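You operate a simulated robot arm through the tools that you are given. There is no shell and no other tool. Be economical: measure what you need, move in short steps, check, and stop when the job is done.

Carry out the task below with a simulated robot arm. There is one attempt and no reset: what you move stays moved.

JOB
Close the packing bench down.
Fine: sealer off, its dial to zero, blue drawer shut, card roll brake locked.

The check looks at the end state, three seconds after you hand in, the way a careful person would. Anything else that was tipped, shoved, dropped, spilled or broken makes it a failure.

ROBOT AND FRAMES
A 6-joint arm with a four-finger gripper on a trunk, on a base that drives. Base frame: it is fixed to the floor where the robot stands at the start and does not move with it; the origin is under the middle of the robot, x ahead of it, y to its left, z up. Units: mm, degrees, N and s.
With the tool pointing down near the work surface it reaches from about 100 to 660 mm from the robot's upright axis, wherever it stands. Its first joint turns from -166.0 to 166.0 degrees. Places, roughly: card roll [1000, -900, 1000]; card roll brake knob [900, -900, 900]; carton fence knob [800, -1100, 900]; packing bench blue drawer [500, -300, 700]; sealer dial [500, -100, 900]; sealer switch [500, -100, 900]. Payload 3.43 kg.
The TCP is the grasp point between the finger pads, 30 mm short of the fingertips. In the tool frame z runs along the fingers and y along their closing line. The gripper opens to 120 mm. The gripper's body begins 85 mm behind the TCP.
Orientation is that of the tool frame in the base frame, as [roll, pitch, yaw] about the fixed x, y, z axes, in that order (R = Rz(yaw) Ry(pitch) Rx(roll)). With the fingers straight down and closing along the base's y, the tool's x points along the base's -x, its y along +y and its z along -z.

CONTROLS
- The arm moves only by the tool play_rows. Its argument "plan" is a list of rows, each a list of 2 entries, a list of its own where there are three numbers: the shift along the tool's x, y, z in mm, then the turn, a rotation vector about the tool's x, y, z in degrees. In form: [[[dx, dy, dz], [wx, wy, wz]], ...]. A call has 1 to 8 rows; each row is the pose to reach, as a shift and turn from the pose commanded when the call began, along the tool's axes at that moment. "fingers" is the closure, from 0 (fully open) to 1 (shut), set as the call begins (left out, the last holds). Rows are played at 5 a second. More than 50 mm and 8.6 degrees between two rows, or a gripper value outside its range, and nothing of the call is played. A pose out of reach is approached as far as the arm can. The call stops where the force on the tool passes 60 N (or 10 N more than at its start, if that is more) or the arm is blocked; 0.2 s more then pass. Each finger halts on what it meets, pressing with about 26 N; the grip force reading is that of the motor and also rises with nothing between the fingers. The clock runs only during rows and for 0.2 s after the last one: add rows that repeat a pose to give the fingers time. The reply holds the time, the measured pose of the TCP, the force on the tool along the base axes, the opening and the grip force, in the units named above and with some noise, with the torque about the TCP (base axes, N m) and any sound that the robot's microphone picked up.
- Cameras (640 x 400 px; columns grow to the right, rows downward): "scene" is now at [44, 104.7, 1663.3]; the picture's right is [-0.48, -0.88, 0.00], its down [-0.72, 0.40, -0.56] and it looks along [0.49, -0.27, -0.83] (base axes); focal length 278 px, centre (320, 200). "wrist" rides on the gripper at [71, -17, -120] in the tool frame; the picture's right is [0.23, 0.97, 0.00], its down [-0.81, 0.19, -0.55] and it looks along [-0.54, 0.13, 0.83] (tool axes); focal length 275 px, centre (320, 200). There is no depth. A picture from a camera that has moved, and an enlarged one, comes with that camera's place and axes in the base frame and with its lens. The place of the scene camera against the robot may be out by one fixed shift of up to 12 mm in any direction.
- grab_frame(camera): a new picture of that camera. It takes no simulated time.
- slide_trunk(by): slides the trunk up (or, below 0, down) by that many mm; the arm and the scene camera ride with it, the base frame stays. It gives what a move gives, with no picture.
- drive_base(legs): drives the robot by 1 to 6 legs, each [ahead, left, turn to the left] in mm, mm and degrees, along the robot's own axes; the way and the turn of a leg run together, so that a leg with both is an arc; at most 1500 mm and 180 degrees a leg. The arm and the cameras ride along, it lands a little off, and it stops where it bumps. It gives what a move gives.
- aim_head(pan, tilt): turns the head with the scene camera to pan (to the left, within 120 degrees either way) and tilt (down, from -29 to 69), counted from straight ahead of the robot. It gives what a move gives.
- zoom(camera, box): a new picture of the part [left, top, right, bottom] of that camera's present view, enlarged. It takes no simulated time.
- hand_in(): hands the job in; it is judged then, once.

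Go step by step. Nothing tells you exact positions but the pictures and the camera data: compare them with the known pose of the tool, close in by small moves and look again before you grip or let go. The budget is 120 turns and 82 pictures, counting those below and the enlarged ones. Unless the task says otherwise, let go and move clear before handing in, and close with one line.

The tools are called after "Emit:" as name(argument=value, ...) on one line, values as JSON. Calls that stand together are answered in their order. play_rows: Moves the arm, as the interface text tells. Its arguments: {"type":"object","properties":{"plan":{"type":"array","items":{"type":"array"}},"fingers":{"type":"number"}},"required":["plan"]} The other tools are called the same way: slide_trunk (by) slides the trunk up or down; drive_base (legs) drives the base; aim_head (pan, tilt) turns the head that bears the scene camera; grab_frame (camera) takes a picture; zoom (camera, box) takes an enlarged picture of a part of a camera's view; hand_in () hands the job in.

At the start:

```text
clock: 0.0
ee_pos: [454.8, -106.5, 1178.0]
tcp_rot: [-180.0, -0.1, -179.9]
ft_force: [0.3, 0.2, -0.3]
wrist_torque: [-0.01, 0.01, 0.04]
finger_gap: 120.1
grip_force: 0.0
trunk travel left (down, up): [-175.0, 265.0]
robot x, y, heading: [-2.7, 4.2, -0.1]
head pan, tilt: [-28.9, 55.8]
```

scene: 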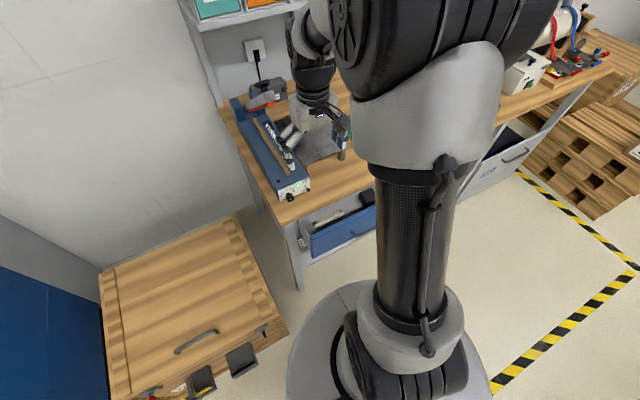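
wrist: 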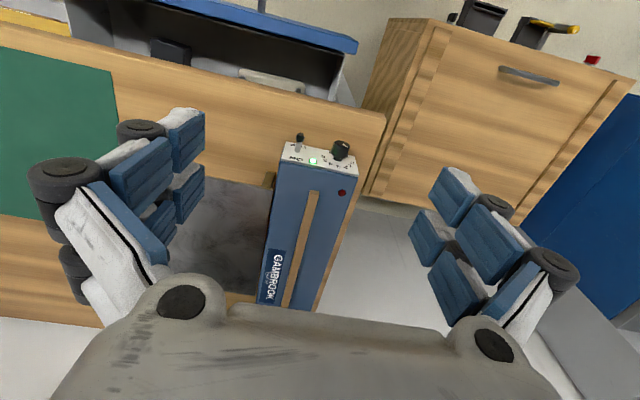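

I see the blue sealer with a toggle and a dial on its front panel, and the blue drawer open below. I'll zoom in on both for detail.

Emit:
zoom(camera="scene", box=[220, 80, 400, 260])

Emit:
zoom(camera="wrist", box=[260, 120, 380, 200])

Emit:
zoom(camera="scene", box=[480, 0, 640, 100])

```text
2.22 times, centred on (310, 170) of scene
camera zoom: at [44.0, 104.7, 1663.3], right [-0.48, -0.88, 0.0], down [-0.72, 0.4, -0.56], along [0.49, -0.27, -0.83], focal length 618 px, centre (342, 267)
```

zoom: 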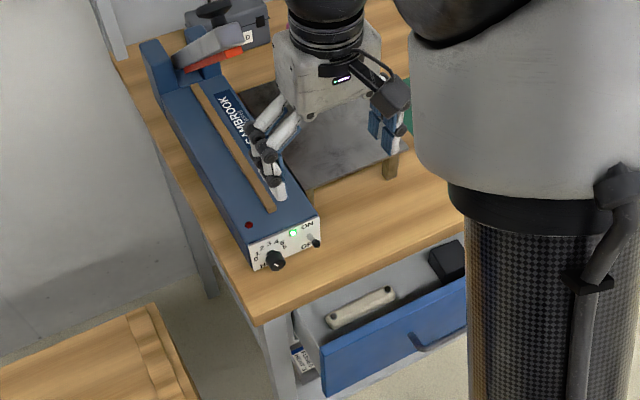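

```text
5.00 times, centred on (320, 160) of wrist
camera zoom: at [382.0, -124.3, 1298.3], right [-0.23, 0.97, 0.0], down [0.81, 0.19, 0.55], along [0.54, 0.13, -0.83], focal length 1376 px, centre (320, 400)
```

zoom: 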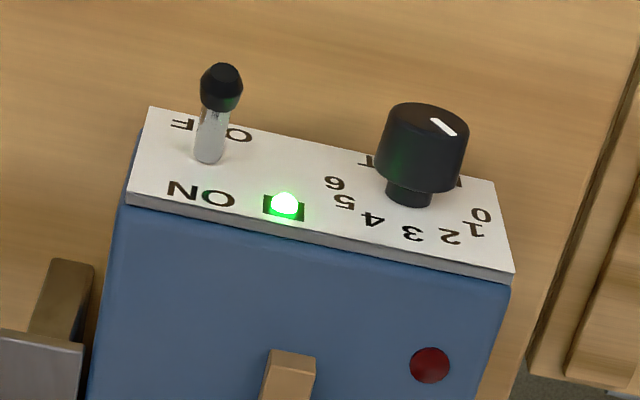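

```text
4.00 times, centred on (560, 50) of scene
camera zoom: at [44.0, 104.7, 1663.3], right [-0.48, -0.88, 0.0], down [-0.72, 0.4, -0.56], along [0.49, -0.27, -0.83], focal length 1112 px, centre (-640, 800)
```

zoom: 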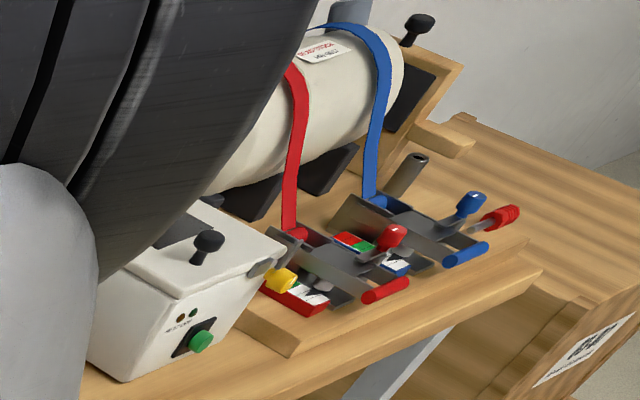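

The toggle tip triangulates to about (525,-118,932) and the dial to about (525,-57,928), both facing the robot. I'll tilt the tool toward horizontal so the wrist camera looks at the panel face-on.

Emit:
play_rows(plan=[[[5, 0, 15], [0, -8.2, 0]], [[10, 0, 30], [0, -16.4, 0]], [[15, 0, 45], [0, -24.6, 0]], [[20, 0, 60], [0, -32.8, 0]], [[25, 0, 75], [0, -41, 0]], [[30, 0, 90], [0, -49.2, 0]], [[35, 0, 105], [0, -57, 0]], [[35, 0, 105], [0, -57, 0]]], fingers=0)

Emit:
grab_frame(camera="wrist")

Emit:
grab_frame(camera="scene")

```text
clock: 1.8
ee_pos: [461.4, -143.1, 1119.5]
tcp_rot: [178.9, 56.8, 179.2]
ft_force: [0.3, 0.4, 0.4]
wrist_torque: [0.0, -0.02, 0.07]
finger_gap: 119.7
grip_force: 0.0
out of reach, approached as far as the arm can: row 4, 5, 6, 7, 8
trunk travel left (down, up): [-175.0, 265.0]
robot x, y, heading: [1.2, -1.1, 0.1]
head pan, tilt: [-28.9, 55.8]
```

```text
76 pictures are left
camera wrist: at [321.3, -162.3, 1125.4], right [-0.13, 0.97, -0.18], down [-0.02, 0.18, 0.98], along [0.99, 0.13, -0.01], focal length 275 px, centre (320, 200)
```

wrist: 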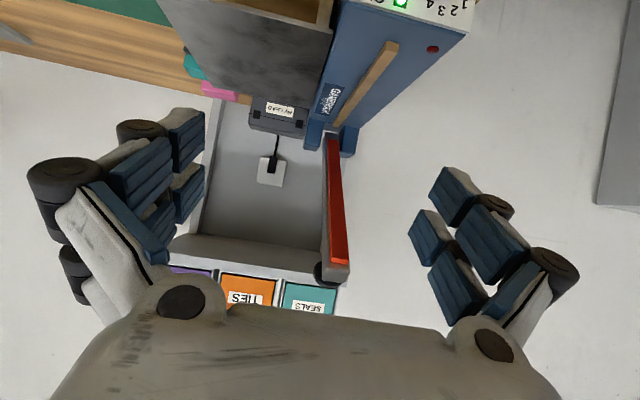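

```text
75 pictures are left
camera scene: at [45.1, 104.1, 1663.3], right [-0.48, -0.88, 0.0], down [-0.72, 0.4, -0.56], along [0.49, -0.27, -0.83], focal length 278 px, centre (320, 200)
```

scene: 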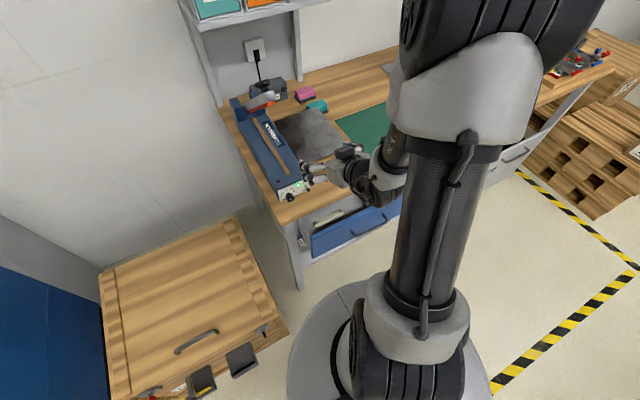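

The arm couldn't reach that pose because it is folded too close to the base. I'll drive back 250 mm for room and try again.

Emit:
drive_base(legs=[[-250, 0, 0]])

Emit:
play_rows(plan=[[[0, 0, 0], [0, 0, 0]], [[20, 0, 0], [0, 0, 0]], [[40, 0, 0], [0, 0, 0]], [[60, 0, 0], [0, 0, 0]], [[80, 0, 0], [0, 0, 0]], [[100, 0, 0], [0, 0, 0]]])

Emit:
grab_frame(camera="wrist")

```text
clock: 3.6
ee_pos: [212.2, -143.3, 1119.4]
tcp_rot: [178.8, 56.6, 179.5]
ft_force: [-0.3, -0.4, 0.6]
wrist_torque: [0.01, -0.02, 0.03]
finger_gap: 119.8
grip_force: 0.0
trunk travel left (down, up): [-175.0, 265.0]
robot x, y, heading: [-250.2, 1.9, 0.1]
head pan, tilt: [-28.9, 55.8]
```

```text
clock: 5.0
ee_pos: [189.1, -167.8, 1103.3]
tcp_rot: [177.0, 56.0, 178.1]
ft_force: [0.0, 0.4, 0.4]
wrist_torque: [0.0, 0.0, -0.01]
finger_gap: 120.0
grip_force: 0.1
out of reach, approached as far as the arm can: row 2, 3, 4, 5, 6
trunk travel left (down, up): [-175.0, 265.0]
robot x, y, heading: [-248.3, 0.5, 0.0]
head pan, tilt: [-28.9, 55.8]
```

```text
74 pictures are left
camera wrist: at [49.1, -187.4, 1111.3], right [-0.14, 0.98, -0.16], down [-0.01, 0.16, 0.99], along [0.99, 0.14, -0.02], focal length 275 px, centre (320, 200)
```

wrist: 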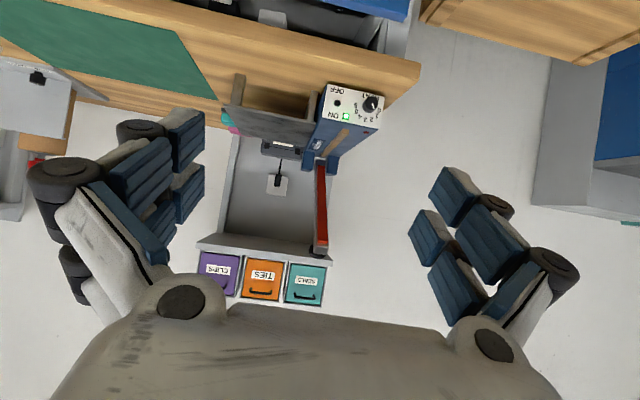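

Good view of the panel, but the arm is still tightly folded. I'll extend forward and lower the trunk.

Emit:
slide_trunk(by=-120)

Emit:
play_rows(plan=[[[-20, 12, 30], [0, 0, 0]], [[-40, 24, 60], [0, 0, 0]], [[-60, 36, 90], [0, 0, 0]], [[-80, 48, 120], [0, 0, 0]], [[-80, 60, 120], [0, 0, 0]], [[-80, 60, 120], [0, 0, 0]]])

Emit:
zoom(camera="wrist", box=[240, 0, 480, 150])

```text
clock: 6.5
ee_pos: [188.9, -168.1, 984.9]
tcp_rot: [177.1, 56.0, 178.2]
ft_force: [0.4, 0.1, -0.4]
wrist_torque: [0.04, 0.0, 0.0]
finger_gap: 120.1
grip_force: 0.1
trunk travel left (down, up): [-55.0, 385.0]
robot x, y, heading: [-245.6, 1.4, 0.2]
head pan, tilt: [-28.9, 55.8]
```

```text
clock: 7.9
ee_pos: [332.6, -106.3, 986.0]
tcp_rot: [177.1, 56.0, 178.2]
ft_force: [0.2, 0.4, 0.0]
wrist_torque: [-0.02, 0.0, 0.0]
finger_gap: 120.2
grip_force: 0.1
trunk travel left (down, up): [-55.0, 385.0]
robot x, y, heading: [-249.2, -2.8, 0.5]
head pan, tilt: [-28.9, 55.8]
```

```text
2.67 times, centred on (360, 75) of wrist
camera zoom: at [192.9, -125.2, 993.0], right [-0.14, 0.98, -0.16], down [-0.01, 0.16, 0.99], along [0.99, 0.14, -0.02], focal length 734 px, centre (213, 533)
```

zoom: 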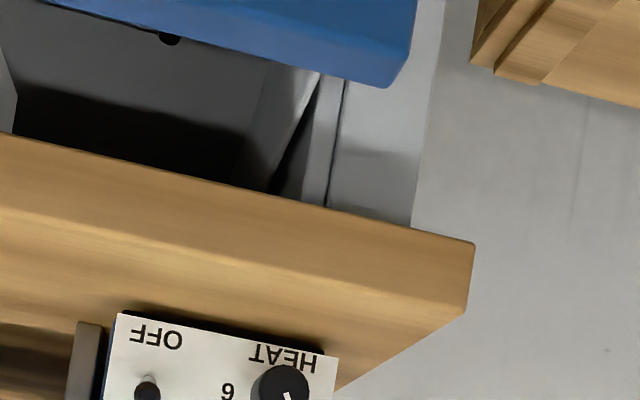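

Now the pose is reached exactly. I'll zoom on the panel.

Emit:
zoom(camera="wrist", box=[260, 100, 404, 190])

```text
4.44 times, centred on (332, 145) of wrist
camera zoom: at [192.9, -125.2, 993.0], right [-0.14, 0.98, -0.16], down [-0.01, 0.16, 0.99], along [0.99, 0.14, -0.02], focal length 1224 px, centre (267, 444)
```

zoom: 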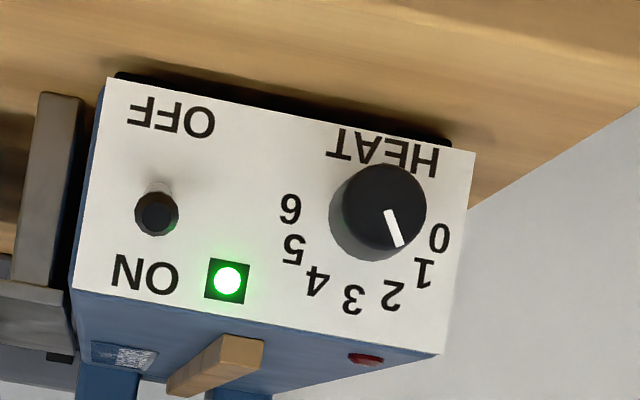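

The panel is a vertical face at x≈555, with the toggle tip at (525,-118,930) up on ON and the dial cap at (526,-56,916) pointing at 2. I'll level the tool to point straight at the panel with the fingers closed, above and in front of the toggle.

Emit:
play_rows(plan=[[[-7.4, -2.7, 18.4], [0.2, -6.8, -0.3]], [[-14.9, -5.3, 36.8], [0.4, -13.6, -0.6]], [[-22.3, -8, 55.3], [0.6, -20.4, -0.8]], [[-29.8, -10.6, 73.7], [0.9, -27.2, -1.1]], [[-37.2, -13.3, 92.1], [1.07, -33.95, -1.4]], [[-37.2, -13.3, 92.1], [1.07, -33.95, -1.4]], [[-37.2, -13.3, 92.1], [1.07, -33.95, -1.4]]], fingers=1)

Emit:
grab_frame(camera="wrist")

Emit:
grab_frame(camera="scene")

```text
clock: 9.5
ee_pos: [450.0, -138.6, 974.2]
tcp_rot: [97.1, 87.4, 98.3]
ft_force: [0.0, -0.5, -1.1]
wrist_torque: [-0.03, 0.03, 0.01]
finger_gap: 0.1
grip_force: 5.3
out of reach, approached as far as the arm can: row 2, 3, 4, 5, 6, 7
trunk travel left (down, up): [-55.0, 385.0]
robot x, y, heading: [-249.3, -0.4, 0.3]
head pan, tilt: [-28.9, 55.8]
```

```text
71 pictures are left
camera wrist: at [329.2, -154.4, 902.5], right [-0.02, 0.98, -0.19], down [-0.55, 0.14, 0.82], along [0.83, 0.12, 0.54], focal length 275 px, centre (320, 200)
```

wrist: 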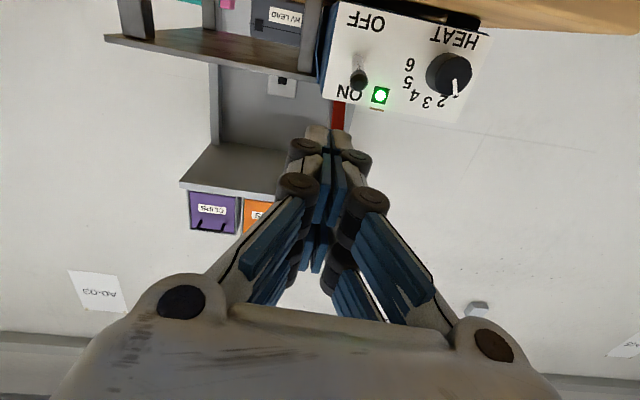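

```text
70 pictures are left
camera scene: at [-204.7, 104.5, 1543.3], right [-0.48, -0.88, 0.0], down [-0.73, 0.4, -0.56], along [0.49, -0.27, -0.83], focal length 278 px, centre (320, 200)
```

scene: 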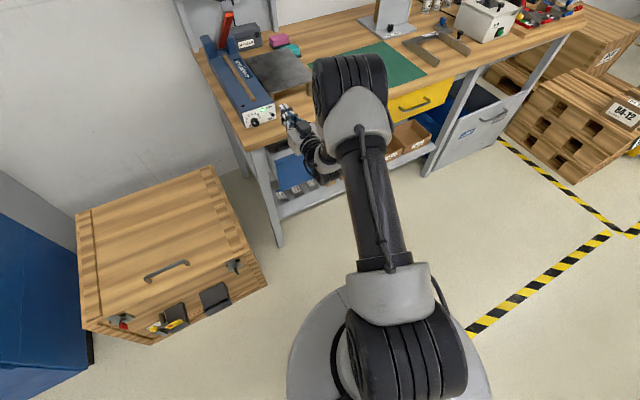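

The wrist seems near a joint limit because the forearm points steeply down. I'll drive back another 150 mm and extend, which flattens the forearm.

Emit:
drive_base(legs=[[-150, 0, 0]])

Emit:
play_rows(plan=[[[0, 3, 20], [0, 0, 0]], [[0, 6, 40], [0, 0, 0]], [[0, 9, 60], [0, 0, 0]], [[0, 12, 80], [0, 0, 0]], [[0, 15, 100], [0, 0, 0]], [[0, 18, 120], [0, 0, 0]], [[0, 20, 130], [0, 0, 0]], [[0, 20, 130], [0, 0, 0]]])

```text
clock: 10.9
ee_pos: [301.2, -136.7, 973.2]
tcp_rot: [97.7, 87.3, 98.9]
ft_force: [-0.7, 0.3, -0.6]
wrist_torque: [0.02, 0.02, -0.01]
finger_gap: 0.0
grip_force: 25.9
trunk travel left (down, up): [-55.0, 385.0]
robot x, y, heading: [-398.4, -2.0, 0.2]
head pan, tilt: [-28.9, 55.8]
```

```text
clock: 12.7
ee_pos: [429.4, -114.2, 972.1]
tcp_rot: [98.2, 87.4, 99.5]
ft_force: [0.2, -0.1, 0.4]
wrist_torque: [-0.08, 0.0, -0.01]
finger_gap: 0.1
grip_force: 25.9
trunk travel left (down, up): [-55.0, 385.0]
robot x, y, heading: [-395.8, 1.5, 0.5]
head pan, tilt: [-28.9, 55.8]
```

Reached this time. Next I'll move in over the toggle, staying above it, and check.

Emit:
play_rows(plan=[[[0, -2, 20], [0, 0, 0]], [[0, -3, 40], [0, 0, 0]], [[0, -5, 60], [0, 0, 0]], [[0, -6.7, 80], [0, 0, 0]], [[8, -6.7, 82], [0, 0, 0]], [[8, -6.7, 82], [0, 0, 0]]])

Emit:
grab_frame(camera="wrist")

Emit:
zoom(camera="scene", box=[200, 20, 360, 120])

```text
clock: 14.1
ee_pos: [514.9, -119.3, 964.2]
tcp_rot: [98.7, 87.3, 100.1]
ft_force: [-0.2, 0.3, 1.1]
wrist_torque: [-0.02, 0.0, 0.04]
finger_gap: 0.1
grip_force: 26.6
trunk travel left (down, up): [-55.0, 385.0]
robot x, y, heading: [-397.6, -1.7, 0.4]
head pan, tilt: [-28.9, 55.8]
```

```text
69 pictures are left
camera wrist: at [393.5, -136.3, 893.4], right [-0.02, 0.98, -0.19], down [-0.55, 0.14, 0.82], along [0.83, 0.12, 0.54], focal length 275 px, centre (320, 200)
```

wrist: 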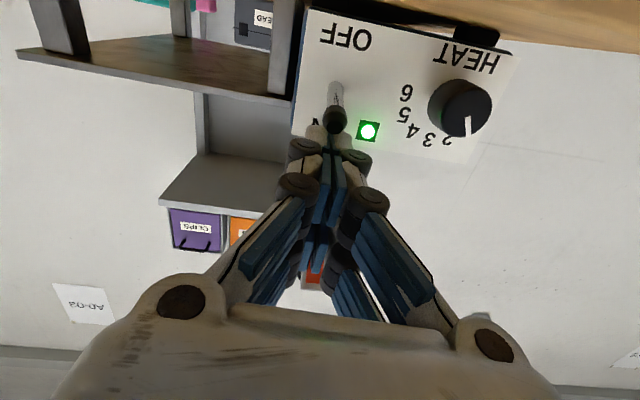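

```text
4.00 times, centred on (280, 70) of scene
camera zoom: at [-353.2, 103.9, 1543.3], right [-0.48, -0.88, 0.0], down [-0.73, 0.4, -0.56], along [0.49, -0.27, -0.83], focal length 1112 px, centre (480, 720)
```

zoom: 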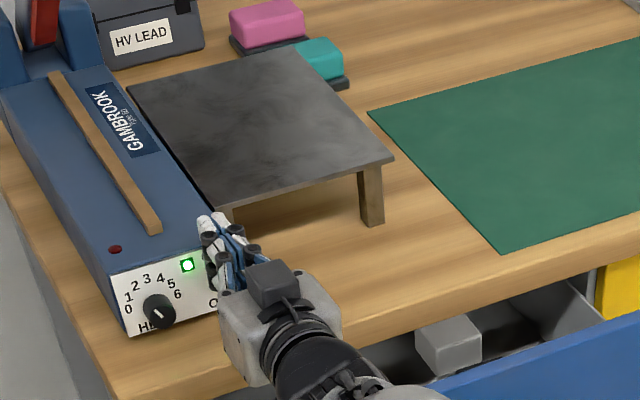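

The fingers sit above the toggle. I'll push straight down in small steps.

Emit:
play_rows(plan=[[[8, 0, 0], [0, 0, 0]], [[16, 0, 0], [0, 0, 0]], [[24, 0, 0], [0, 0, 0]], [[31, 0, 0], [0, 0, 0]], [[38, 0, 0], [0, 0, 0]], [[44, 0, 0], [0, 0, 0]], [[50, 0, 0], [0, 0, 0]], [[50, 0, 0], [0, 0, 0]]])

Emit:
grab_frame(camera="wrist")

```text
clock: 15.9
ee_pos: [512.6, -118.2, 942.9]
tcp_rot: [45.6, 86.8, 47.1]
ft_force: [-10.6, -7.6, 50.0]
wrist_torque: [-0.08, -1.13, -0.42]
finger_gap: 0.1
grip_force: 25.7
trunk travel left (down, up): [-55.0, 385.0]
robot x, y, heading: [-396.9, -3.2, 0.2]
head pan, tilt: [-28.9, 55.8]
```

```text
67 pictures are left
camera wrist: at [395.1, -135.4, 866.4], right [-0.02, 0.98, -0.19], down [-0.59, 0.14, 0.8], along [0.81, 0.13, 0.57], focal length 275 px, centre (320, 200)
```

wrist: 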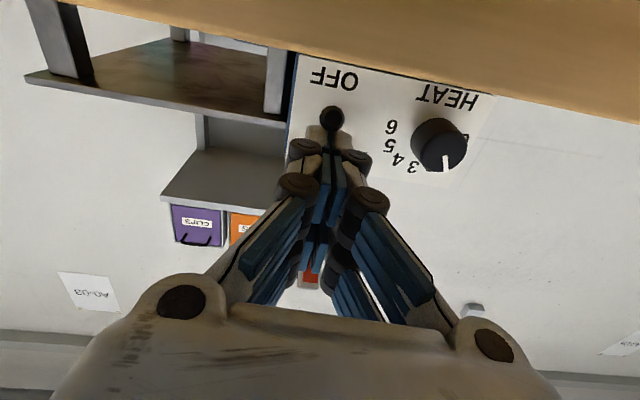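

The fingers stopped with about 50 N upward, and the toggle tip appears to have dropped to about z 908. I'll raise the fingers and look.

Emit:
play_rows(plan=[[[-10, 0, 0], [0, 0, 0]], [[-20, 0, 0], [0, 0, 0]], [[-35, 0, 0], [0, 0, 0]], [[-50, 0, 0], [0, 0, 0]], [[-60, 0, -10], [0, 0, 0]], [[-60, 0, -10], [0, 0, 0]]])

Emit:
zoom(camera="wrist", box=[260, 0, 500, 180])

```text
clock: 17.3
ee_pos: [503.8, -119.6, 976.0]
tcp_rot: [100.4, 87.5, 101.6]
ft_force: [-0.7, 0.1, 0.3]
wrist_torque: [0.0, 0.01, 0.0]
finger_gap: 0.0
grip_force: 26.1
trunk travel left (down, up): [-55.0, 385.0]
robot x, y, heading: [-397.2, -2.2, 0.3]
head pan, tilt: [-28.9, 55.8]
```

```text
2.22 times, centred on (380, 90) of wrist
camera zoom: at [382.4, -137.0, 903.9], right [-0.02, 0.98, -0.19], down [-0.55, 0.14, 0.82], along [0.84, 0.12, 0.54], focal length 612 px, centre (187, 444)
```

zoom: 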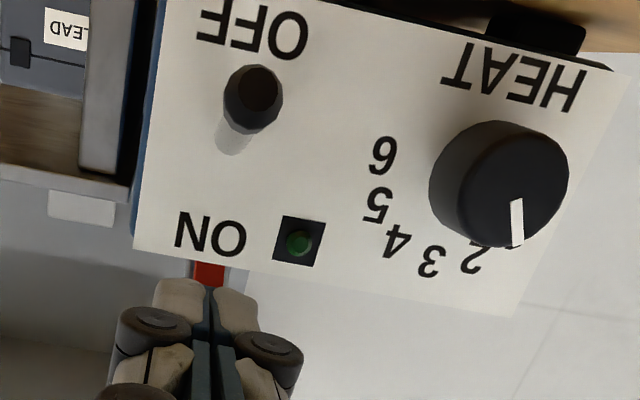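

The toggle is now at OFF and the LED is dark. Next is the dial at about (526,-57,916), pointing at 2. I'll back off, move sideways, half-open the fingers, turn the wrist +15° and come down in front of it.

Emit:
play_rows(plan=[[[0, 0, -32], [0, 0, 0]], [[0, 30, -32], [0.6, 0, 6]], [[0, 60.5, -32], [1.3, 0, 12.4]], [[20, 60.5, -32], [1.3, 0, 12.4]], [[40, 60.5, -32], [1.3, 0, 12.4]], [[50, 60.5, -32], [1.3, 0, 12.4]], [[58, 60.5, -32], [1.3, 0, 12.4]], [[58, 60.5, -32], [1.3, 0, 12.4]]], fingers=0.5)

Emit:
grab_frame(camera="wrist")

Emit:
zoom(camera="scene", box=[200, 70, 328, 150])

```text
clock: 19.1
ee_pos: [479.0, -89.7, 920.5]
tcp_rot: [93.3, 75.0, 95.5]
ft_force: [0.5, -0.1, 0.0]
wrist_torque: [0.0, 0.03, 0.0]
finger_gap: 60.1
grip_force: 0.0
out of reach, approached as far as the arm can: row 2, 3, 4, 5, 6, 7, 8
trunk travel left (down, up): [-55.0, 385.0]
robot x, y, heading: [-399.1, -4.9, 0.5]
head pan, tilt: [-28.9, 55.8]
```

```text
65 pictures are left
camera wrist: at [356.4, -93.4, 848.9], right [-0.04, 1.0, 0.03], down [-0.54, -0.05, 0.84], along [0.84, 0.02, 0.54], focal length 275 px, centre (320, 200)
```

wrist: 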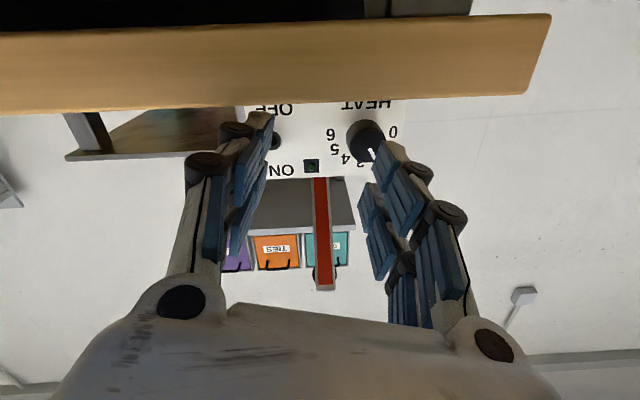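

```text
5.00 times, centred on (264, 110) of scene
camera zoom: at [-353.3, 103.9, 1543.3], right [-0.48, -0.88, 0.0], down [-0.73, 0.4, -0.56], along [0.49, -0.27, -0.83], focal length 1390 px, centre (600, 650)
```

zoom: 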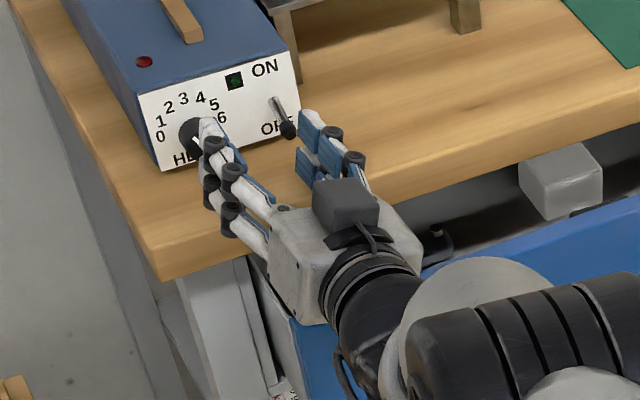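

The arm runs out of room sideways at y≈-90. I'll back off and shift the base left so the dial lies where the arm works well.

Emit:
drive_base(legs=[[-50, 0, 0], [0, 70, 0]])

Emit:
play_rows(plan=[[[0, 0, 0], [0, 0, 0]], [[0, -15, 5], [0, 0, 0]], [[0, -30, 10], [0, 0, 0]], [[0, -38, 10], [0, 0, 0]], [[0, -38, 10], [0, 0, 0]]])

```text
clock: 20.6
ee_pos: [428.9, -18.3, 918.8]
tcp_rot: [93.4, 75.0, 95.8]
ft_force: [-0.3, -0.1, -0.5]
wrist_torque: [-0.03, -0.02, -0.02]
finger_gap: 60.2
grip_force: 0.0
trunk travel left (down, up): [-55.0, 385.0]
robot x, y, heading: [-449.5, 63.5, 0.4]
head pan, tilt: [-28.9, 55.8]
```

```text
clock: 21.8
ee_pos: [440.3, -55.2, 909.6]
tcp_rot: [93.4, 75.0, 95.7]
ft_force: [0.2, 0.2, -0.3]
wrist_torque: [0.02, 0.02, -0.01]
finger_gap: 60.0
grip_force: 0.1
trunk travel left (down, up): [-55.0, 385.0]
robot x, y, heading: [-446.0, 62.6, 0.4]
head pan, tilt: [-28.9, 55.8]
```

Now the hand is in line with the dial. I'll straighten the tool, stop with the tips just short of the dial, and look.

Emit:
play_rows(plan=[[[-8.6, -1.3, 0], [1, -0.7, 0]], [[-8.6, -1.3, 20], [2.1, -1.5, 0]], [[-8.6, -1.3, 39.5], [2.1, -1.5, 0]], [[-8.6, -1.3, 39.5], [2.1, -1.5, 0]]])

Emit:
grab_frame(camera="wrist")

Emit:
zoom(camera="scene", box=[190, 60, 350, 160])

```text
clock: 22.8
ee_pos: [463.5, -59.0, 920.8]
tcp_rot: [90.1, 75.1, 90.1]
ft_force: [-0.7, -0.5, 0.4]
wrist_torque: [0.03, 0.01, 0.0]
finger_gap: 60.2
grip_force: 0.0
out of reach, approached as far as the arm can: row 3, 4
trunk travel left (down, up): [-55.0, 385.0]
robot x, y, heading: [-443.4, 67.3, 0.3]
head pan, tilt: [-28.9, 55.8]
```

```text
63 pictures are left
camera wrist: at [342.1, -57.8, 847.5], right [0.0, 1.0, 0.03], down [-0.55, -0.02, 0.83], along [0.83, -0.01, 0.55], focal length 275 px, centre (320, 200)
```

wrist: 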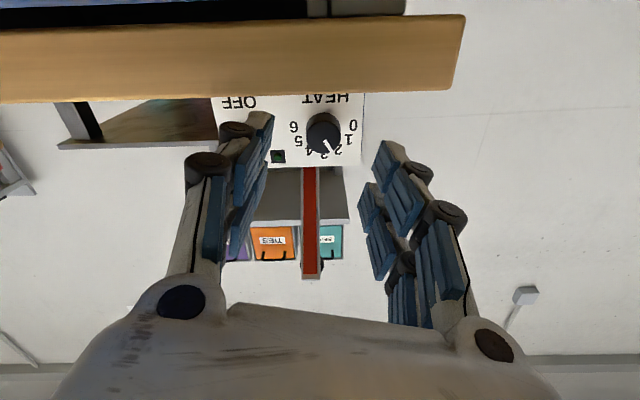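

```text
4.00 times, centred on (270, 110) of scene
camera zoom: at [-403.4, 172.5, 1543.3], right [-0.48, -0.88, 0.0], down [-0.73, 0.4, -0.56], along [0.49, -0.27, -0.83], focal length 1112 px, centre (520, 560)
```

zoom: 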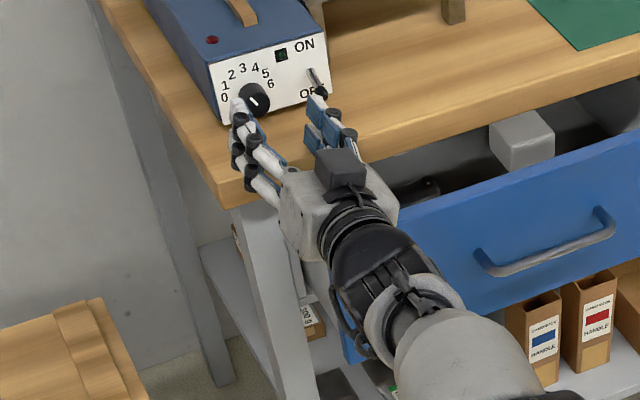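

The dial sits centred between the fingers, but the arm is at full stretch. I'll pull the arm back, drive 60 mm ahead, and re-check.

Emit:
play_rows(plan=[[[0, 0, -20], [0, 0, 0]], [[0, 0, -40], [0, 0, 0]], [[0, 0, -40], [0, 0, 0]]])

Emit:
drive_base(legs=[[60, 0, 0]])

Emit:
grab_frame(camera="wrist")

```text
clock: 23.6
ee_pos: [424.3, -60.2, 922.4]
tcp_rot: [89.9, 75.0, 90.0]
ft_force: [-0.3, 0.1, 0.5]
wrist_torque: [-0.01, -0.02, 0.04]
finger_gap: 60.0
grip_force: 0.2
trunk travel left (down, up): [-55.0, 385.0]
robot x, y, heading: [-450.7, 66.2, 0.4]
head pan, tilt: [-28.9, 55.8]
```

```text
clock: 24.6
ee_pos: [485.7, -58.8, 921.0]
tcp_rot: [90.1, 75.0, 90.2]
ft_force: [0.4, -0.5, 0.9]
wrist_torque: [0.01, -0.02, -0.02]
finger_gap: 60.2
grip_force: 0.0
trunk travel left (down, up): [-55.0, 385.0]
robot x, y, heading: [-388.0, 66.6, 0.3]
head pan, tilt: [-28.9, 55.8]
```

```text
61 pictures are left
camera wrist: at [363.7, -58.2, 847.4], right [0.0, 1.0, 0.03], down [-0.55, -0.03, 0.83], along [0.83, -0.01, 0.55], focal length 275 px, centre (320, 200)
```

wrist: 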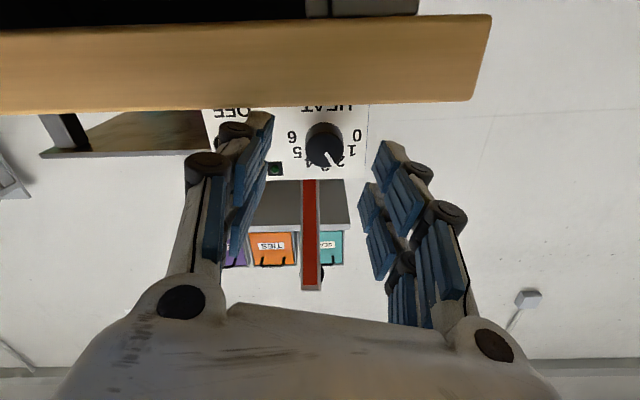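

Aligned within a few mm, so I'll move in around the dial and then close.

Emit:
play_rows(plan=[[[5.3, 0.6, 0], [0, 0, 0]], [[5.3, 0.6, 13], [0, 0, 0]], [[5.3, 0.6, 26], [0, 0, 0]], [[5.3, 0.6, 26], [0, 0, 0]]])

Emit:
play_rows(plan=[[[0, 0, 0], [0, 0, 0]], [[0, 0, 0], [0, 0, 0]], [[0, 0, 0], [0, 0, 0]], [[0, 0, 0], [0, 0, 0]]], fingers=0.9)

Emit:
grab_frame(camera="wrist")

```text
clock: 25.6
ee_pos: [509.3, -56.7, 915.4]
tcp_rot: [90.2, 74.9, 90.1]
ft_force: [-0.7, -0.3, -1.1]
wrist_torque: [-0.02, 0.03, 0.0]
finger_gap: 60.0
grip_force: 0.1
trunk travel left (down, up): [-55.0, 385.0]
robot x, y, heading: [-387.8, 66.7, 0.4]
head pan, tilt: [-28.9, 55.8]
```

```text
clock: 26.6
ee_pos: [510.9, -55.1, 916.8]
tcp_rot: [89.5, 75.1, 89.7]
ft_force: [1.0, 1.3, 2.2]
wrist_torque: [0.0, -0.09, -0.03]
finger_gap: 23.7
grip_force: 38.4
trunk travel left (down, up): [-55.0, 385.0]
robot x, y, heading: [-384.1, 66.0, 0.4]
head pan, tilt: [-28.9, 55.8]
```

```text
60 pictures are left
camera wrist: at [389.6, -55.3, 843.6], right [0.0, 1.0, 0.03], down [-0.55, -0.02, 0.83], along [0.83, -0.01, 0.55], focal length 275 px, centre (320, 200)
```

wrist: 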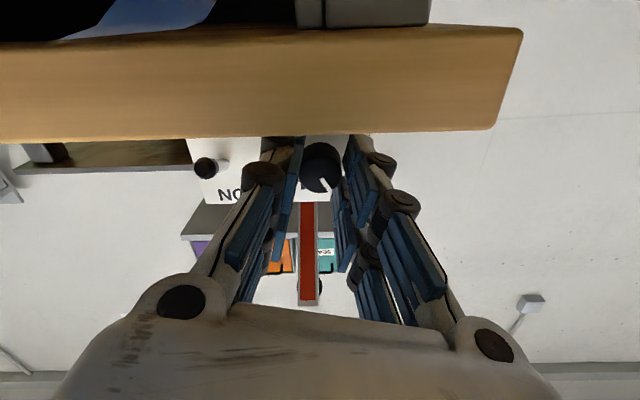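

Gripped on the 24 mm cap. Turning counter-clockwise by 30°.

Emit:
play_rows(plan=[[[0, 0, 0], [0, 0, -6]], [[0, 0, 0], [0, 0, -12]], [[0, 0, 0], [0, 0, -18]], [[0, 0, 0], [0, 0, -24]], [[0, 0, 0], [0, 0, -30]], [[0, 0, 0], [0, 0, -30]]])

Emit:
grab_frame(camera="wrist")

```text
clock: 28.0
ee_pos: [521.4, -57.5, 917.6]
tcp_rot: [-88.7, 77.8, -88.2]
ft_force: [-9.6, 19.7, 7.5]
wrist_torque: [-0.01, -0.27, 0.65]
finger_gap: 23.6
grip_force: 33.2
out of reach, approached as far as the arm can: row 4, 5, 6
trunk travel left (down, up): [-55.0, 385.0]
robot x, y, heading: [-385.8, 66.8, 0.5]
head pan, tilt: [-28.9, 55.8]
```

```text
59 pictures are left
camera wrist: at [400.2, -90.1, 850.2], right [-0.01, 0.9, -0.43], down [-0.56, 0.35, 0.75], along [0.83, 0.25, 0.5], focal length 275 px, centre (320, 200)
```

wrist: 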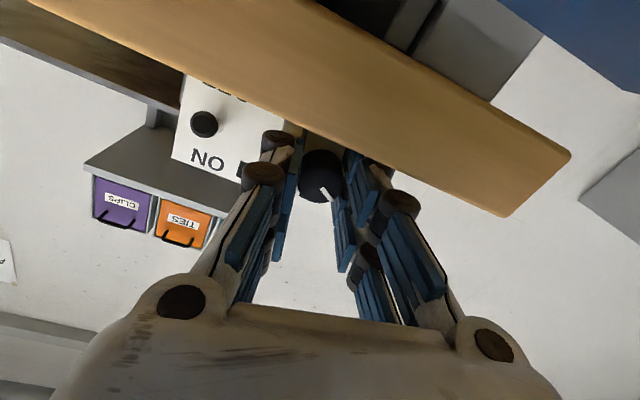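

The dial turned with the fingers by about 27°. I'll release, back out, rotate the wrist back and look.

Emit:
play_rows(plan=[[[0, 0, 0], [0, 0, 0]], [[0, 0, 0], [0, 0, 0]], [[0, 0, 0], [0, 0, 0]], [[0, 0, -20], [0, 0, 0]], [[0, 0, -40], [0, 0, 0]], [[0, 0, -40], [0, 0, 0]]], fingers=0.5)

Emit:
play_rows(plan=[[[0, 0, -10], [0, 0, 7]], [[0, 0, -20], [0, 0, 14]], [[0, 0, -20], [0, 0, 21]], [[0, 0, -20], [0, 0, 27.5]], [[0, 0, -20], [0, 0, 27.5]]])

Emit:
grab_frame(camera="wrist")

```text
clock: 29.4
ee_pos: [512.9, -72.3, 912.4]
tcp_rot: [-88.6, 78.0, -88.3]
ft_force: [4.0, 5.7, 8.6]
wrist_torque: [0.47, -0.22, -0.07]
finger_gap: 61.2
grip_force: 0.1
out of reach, approached as far as the arm can: row 4, 5, 6
trunk travel left (down, up): [-55.0, 385.0]
robot x, y, heading: [-391.3, 67.8, 0.4]
head pan, tilt: [-28.9, 55.8]
```

```text
clock: 30.6
ee_pos: [493.7, -77.2, 912.9]
tcp_rot: [88.0, 74.5, 88.1]
ft_force: [0.4, -8.2, 15.6]
wrist_torque: [-0.82, -0.17, -0.02]
finger_gap: 62.5
grip_force: 2.0
trunk travel left (down, up): [-55.0, 385.0]
robot x, y, heading: [-387.2, 70.3, 0.1]
head pan, tilt: [-28.9, 55.8]
```

```text
58 pictures are left
camera wrist: at [372.5, -74.5, 839.6], right [0.0, 1.0, 0.04], down [-0.56, -0.03, 0.83], along [0.83, -0.02, 0.56], focal length 275 px, centre (320, 200)
```

wrist: 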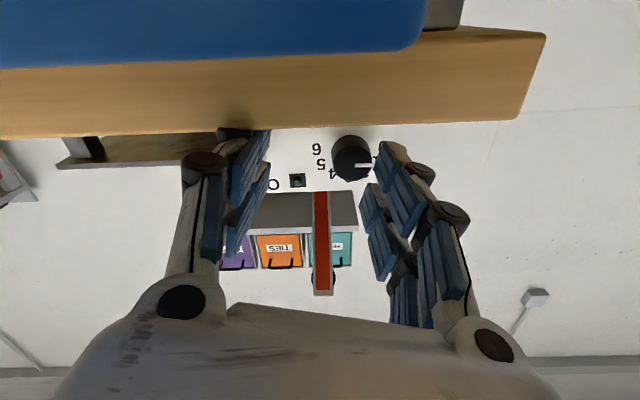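

There's light contact on the right finger, probably the bench or the toggle tip, and the arm drifted right. I'll lift, retreat and look at the dial.

Emit:
play_rows(plan=[[[-10, 0, 0], [0, 0, 0]], [[-20, 0, 0], [0, 0, 0]], [[-25, 0, -20], [0, 0, 0]], [[-25, 0, -40], [0, 0, 0]], [[-25, 0, -40], [0, 0, 0]]])

Emit:
zoom(camera="wrist", box=[240, 70, 432, 190])

Emit:
zoom(camera="scene", box=[190, 60, 318, 140])

```text
clock: 31.8
ee_pos: [451.8, -80.4, 932.2]
tcp_rot: [89.9, 74.5, 90.1]
ft_force: [0.4, -0.1, 0.9]
wrist_torque: [-0.04, 0.01, 0.02]
finger_gap: 60.1
grip_force: 0.1
trunk travel left (down, up): [-55.0, 385.0]
robot x, y, heading: [-384.3, 69.4, 0.5]
head pan, tilt: [-28.9, 55.8]
```

```text
3.33 times, centred on (336, 130) of wrist
camera zoom: at [331.5, -78.6, 859.3], right [0.0, 1.0, 0.04], down [-0.55, -0.03, 0.83], along [0.83, -0.02, 0.55], focal length 918 px, centre (267, 433)
```

zoom: 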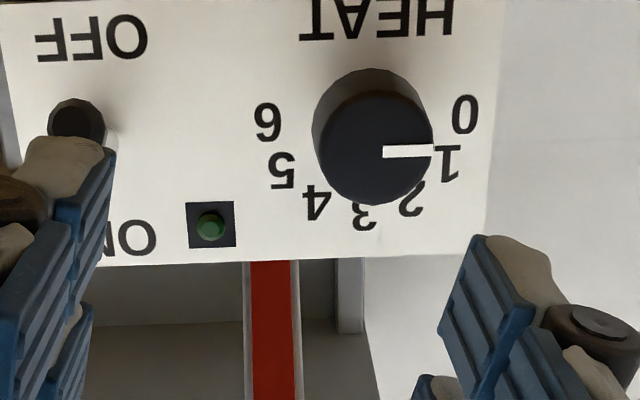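

```text
5.00 times, centred on (254, 100) of scene
camera zoom: at [-342.9, 172.9, 1543.3], right [-0.48, -0.88, 0.0], down [-0.73, 0.4, -0.56], along [0.49, -0.27, -0.83], focal length 1390 px, centre (650, 700)
```

zoom: 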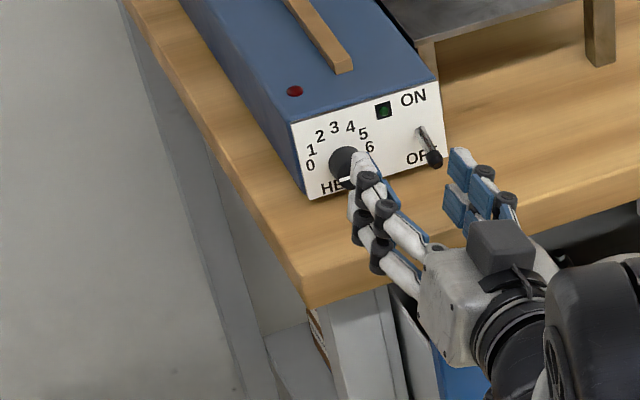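

The dial pointer now lies along the 6–0 line toward 0, so it looks set. I'll back away, then check it squarely and look at the drawer.

Emit:
drive_base(legs=[[-200, 0, 0]])

Emit:
aim_head(pan=-15, tilt=42)

Emit:
grab_frame(camera="scene")

Emit:
zoom(camera="wrist", box=[270, 90, 414, 180])

```text
clock: 33.4
ee_pos: [250.0, -83.6, 933.6]
tcp_rot: [89.8, 74.5, 90.0]
ft_force: [0.0, 1.0, 0.4]
wrist_torque: [0.01, 0.01, -0.04]
finger_gap: 60.2
grip_force: 0.1
trunk travel left (down, up): [-55.0, 385.0]
robot x, y, heading: [-586.0, 67.1, 0.3]
head pan, tilt: [-28.9, 55.8]
```

```text
clock: 34.2
ee_pos: [250.0, -82.9, 932.7]
tcp_rot: [89.9, 74.5, 90.1]
ft_force: [-0.1, -0.4, 0.0]
wrist_torque: [-0.01, -0.04, 0.0]
finger_gap: 59.9
grip_force: 0.1
trunk travel left (down, up): [-55.0, 385.0]
robot x, y, heading: [-586.1, 65.8, 0.4]
head pan, tilt: [-15.0, 42.0]
```

```text
55 pictures are left
camera scene: at [-526.0, 184.4, 1562.1], right [-0.25, -0.97, 0.0], down [-0.65, 0.17, -0.74], along [0.72, -0.19, -0.67], focal length 278 px, centre (320, 200)
```

scene: 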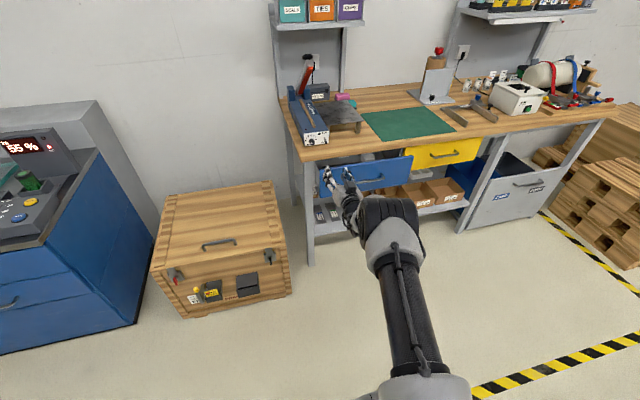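

```text
4.44 times, centred on (342, 135) of wrist
camera zoom: at [130.0, -80.8, 859.4], right [0.0, 1.0, 0.04], down [-0.55, -0.03, 0.83], along [0.83, -0.02, 0.55], focal length 1224 px, centre (222, 489)
```

zoom: 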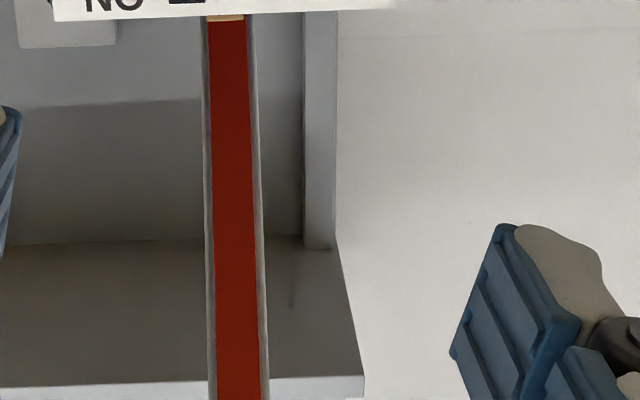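

Emit:
zoom(camera="wrist", box=[280, 40, 376, 100])

Emit:
zoom(camera="scene", box=[280, 80, 480, 220])

```text
6.67 times, centred on (328, 70) of wrist
camera zoom: at [130.0, -80.8, 859.4], right [0.0, 1.0, 0.04], down [-0.55, -0.03, 0.83], along [0.83, -0.02, 0.55], focal length 1835 px, centre (267, 1067)
```

zoom: 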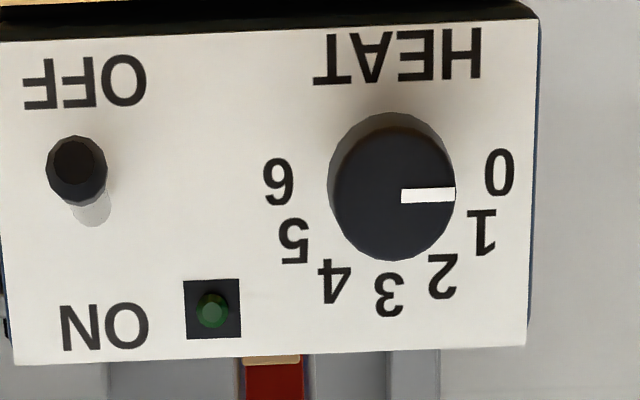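

```text
2.86 times, centred on (380, 150) of scene
camera zoom: at [-526.0, 184.4, 1562.1], right [-0.25, -0.97, 0.0], down [-0.65, 0.17, -0.74], along [0.72, -0.19, -0.67], focal length 794 px, centre (149, 343)
```

zoom: 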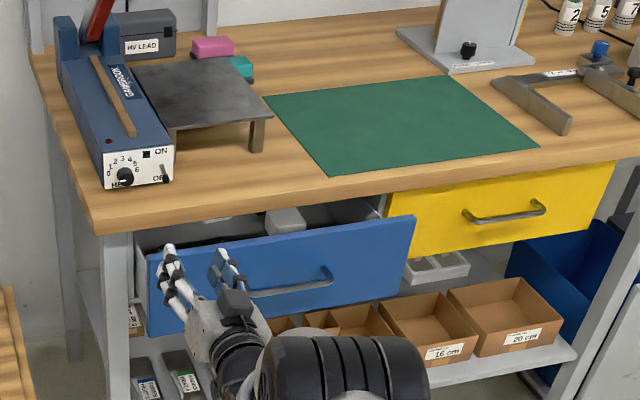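

Dial at 0 and switch OFF are both confirmed. Now the drawer: the blue front stands about 75 mm open, so I'll check its inside for anything sticking up before pushing.

Emit:
zoom(camera="scene", box=[310, 130, 430, 205])

Emit:
zoom(camera="scene", box=[490, 40, 630, 130])

```text
5.33 times, centred on (370, 168) of scene
camera zoom: at [-526.0, 184.4, 1562.1], right [-0.25, -0.97, 0.0], down [-0.65, 0.17, -0.74], along [0.72, -0.19, -0.67], focal length 1483 px, centre (53, 373)
```

zoom: 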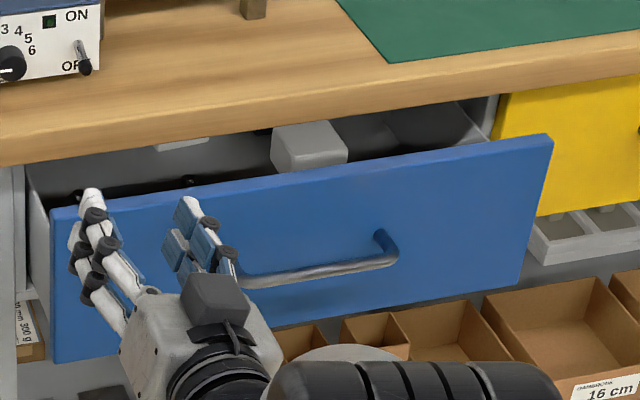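

```text
4.44 times, centred on (560, 85) of scene
camera zoom: at [-526.0, 184.4, 1562.1], right [-0.25, -0.97, 0.0], down [-0.65, 0.17, -0.74], along [0.72, -0.19, -0.67], focal length 1236 px, centre (-747, 711)
```

zoom: 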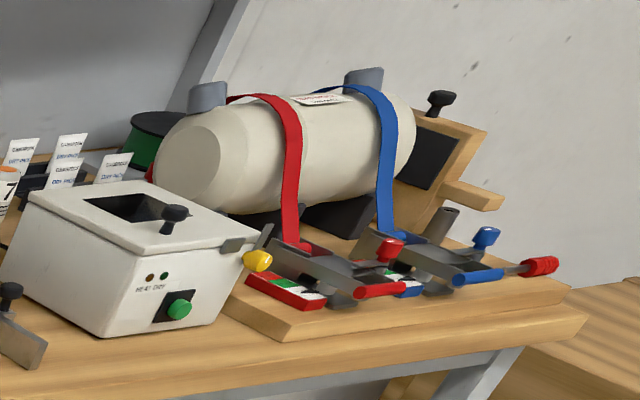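

A grey box in the drawer might be too tall, so I want a horizontal look at it. I'll move the base right and level the wrist camera at bench-edge height.

Emit:
drive_base(legs=[[0, -190, 0]])

Emit:
play_rows(plan=[[[0, 0, 0], [0, 0, -8]], [[0, 0, 0], [0, 0, -15.5]], [[0, 0, 0], [0, 0, -15.5]]], fingers=0.2)

Emit:
play_rows(plan=[[[15, 0, 0], [0, 6.6, 0]], [[30, 0, 0], [0, 13.2, 0]], [[45, 0, 0], [0, 19.8, 0]], [[55, 0, 0], [0, 26.4, 0]], [[60, 0, 0], [0, 33, 0]], [[60, 0, 0], [0, 33, 0]]])

Emit:
grab_frame(camera="wrist")

```text
clock: 35.7
ee_pos: [251.7, -272.1, 932.8]
tcp_rot: [89.9, 74.4, 89.8]
ft_force: [0.4, -1.1, -0.5]
wrist_torque: [0.01, 0.04, 0.0]
finger_gap: 60.0
grip_force: 0.0
trunk travel left (down, up): [-55.0, 385.0]
robot x, y, heading: [-583.5, -122.5, 0.4]
head pan, tilt: [-15.0, 42.0]
```

```text
clock: 36.5
ee_pos: [251.7, -272.0, 933.0]
tcp_rot: [-57.6, 89.9, -57.6]
ft_force: [0.2, 0.2, -0.4]
wrist_torque: [0.01, -0.01, 0.01]
finger_gap: 96.1
grip_force: 0.0
trunk travel left (down, up): [-55.0, 385.0]
robot x, y, heading: [-588.2, -126.9, 0.3]
head pan, tilt: [-15.0, 42.0]
```

```text
clock: 37.9
ee_pos: [252.2, -272.6, 873.6]
tcp_rot: [-179.9, 57.0, -179.9]
ft_force: [-0.2, -0.4, 0.4]
wrist_torque: [-0.03, 0.0, 0.01]
finger_gap: 95.9
grip_force: 0.1
trunk travel left (down, up): [-55.0, 385.0]
robot x, y, heading: [-588.0, -126.8, 0.4]
head pan, tilt: [-15.0, 42.0]
```

```text
49 pictures are left
camera wrist: at [112.0, -290.2, 879.4], right [-0.13, 0.97, -0.19], down [-0.02, 0.19, 0.98], along [0.99, 0.13, 0.0], focal length 275 px, centre (320, 200)
```

wrist: 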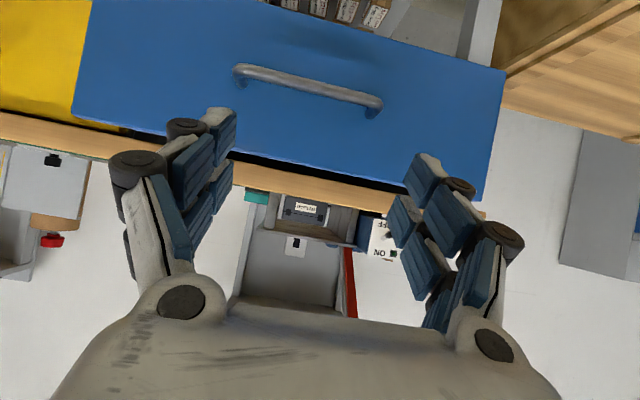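

Emit:
zoom(camera="wrist", box=[220, 110, 428, 240])

```text
3.08 times, centred on (324, 175) of wrist
camera zoom: at [112.0, -290.2, 879.4], right [-0.13, 0.97, -0.19], down [-0.02, 0.19, 0.98], along [0.99, 0.13, 0.0], focal length 847 px, centre (308, 277)
```

zoom: 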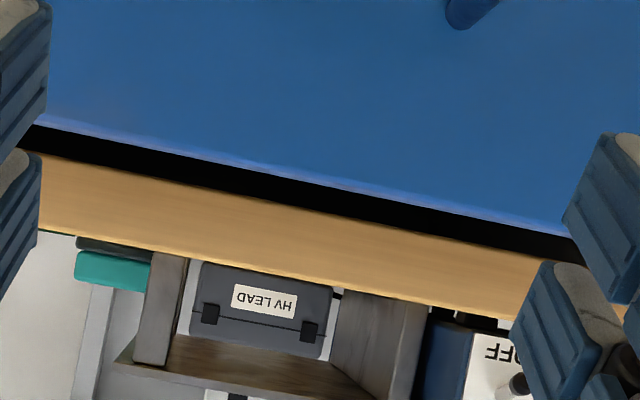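

No box protrudes above the front edge, so the drawer can close. I'll level the tool with the fingers shut, drop the trunk to z≈818 (above the handle at z≈775), and drive up near the front.

Emit:
play_rows(plan=[[[6, 0, -10], [0, -6.6, 0]], [[13, 0, -20], [0, -13.2, 0]], [[19, 0, -30], [0, -19.8, 0]], [[26, 0, -40], [0, -26.4, 0]], [[32.7, 0, -50.3], [0, -33, 0]], [[32.7, 0, -50.3], [0, -33, 0]]], fingers=1)

Emit:
slide_trunk(by=-55)

Emit:
drive_base(legs=[[100, -10, 0]])

Emit:
grab_frame(camera="wrist")

```text
clock: 39.3
ee_pos: [192.3, -272.2, 873.3]
tcp_rot: [33.1, 90.0, 33.2]
ft_force: [-0.1, 0.5, 0.3]
wrist_torque: [-0.01, 0.0, 0.01]
finger_gap: 0.0
grip_force: 12.7
trunk travel left (down, up): [-55.0, 385.0]
robot x, y, heading: [-584.7, -122.6, 0.3]
head pan, tilt: [-15.0, 42.0]
```

```text
clock: 40.3
ee_pos: [192.6, -273.1, 818.8]
tcp_rot: [50.8, 89.8, 50.9]
ft_force: [0.8, 0.2, 0.8]
wrist_torque: [0.02, 0.05, 0.0]
finger_gap: 0.0
grip_force: 26.1
trunk travel left (down, up): [0.0, 440.0]
robot x, y, heading: [-586.5, -122.9, 0.2]
head pan, tilt: [-15.0, 42.0]
```

```text
clock: 41.4
ee_pos: [291.1, -283.5, 818.4]
tcp_rot: [81.2, 89.9, 81.3]
ft_force: [0.2, 0.7, -0.5]
wrist_torque: [-0.01, 0.0, -0.02]
finger_gap: 0.0
grip_force: 25.7
trunk travel left (down, up): [0.0, 440.0]
robot x, y, heading: [-489.9, -130.9, 0.0]
head pan, tilt: [-15.0, 42.0]
```

```text
47 pictures are left
camera wrist: at [169.4, -301.1, 746.7], right [0.0, 0.97, -0.23], down [-0.55, 0.19, 0.81], along [0.83, 0.13, 0.54], focal length 275 px, centre (320, 200)
```

wrist: 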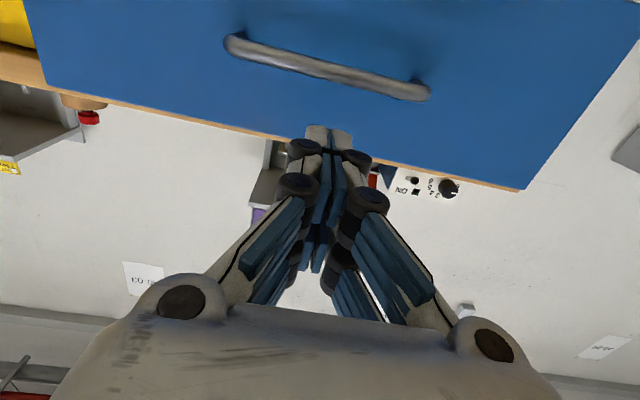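

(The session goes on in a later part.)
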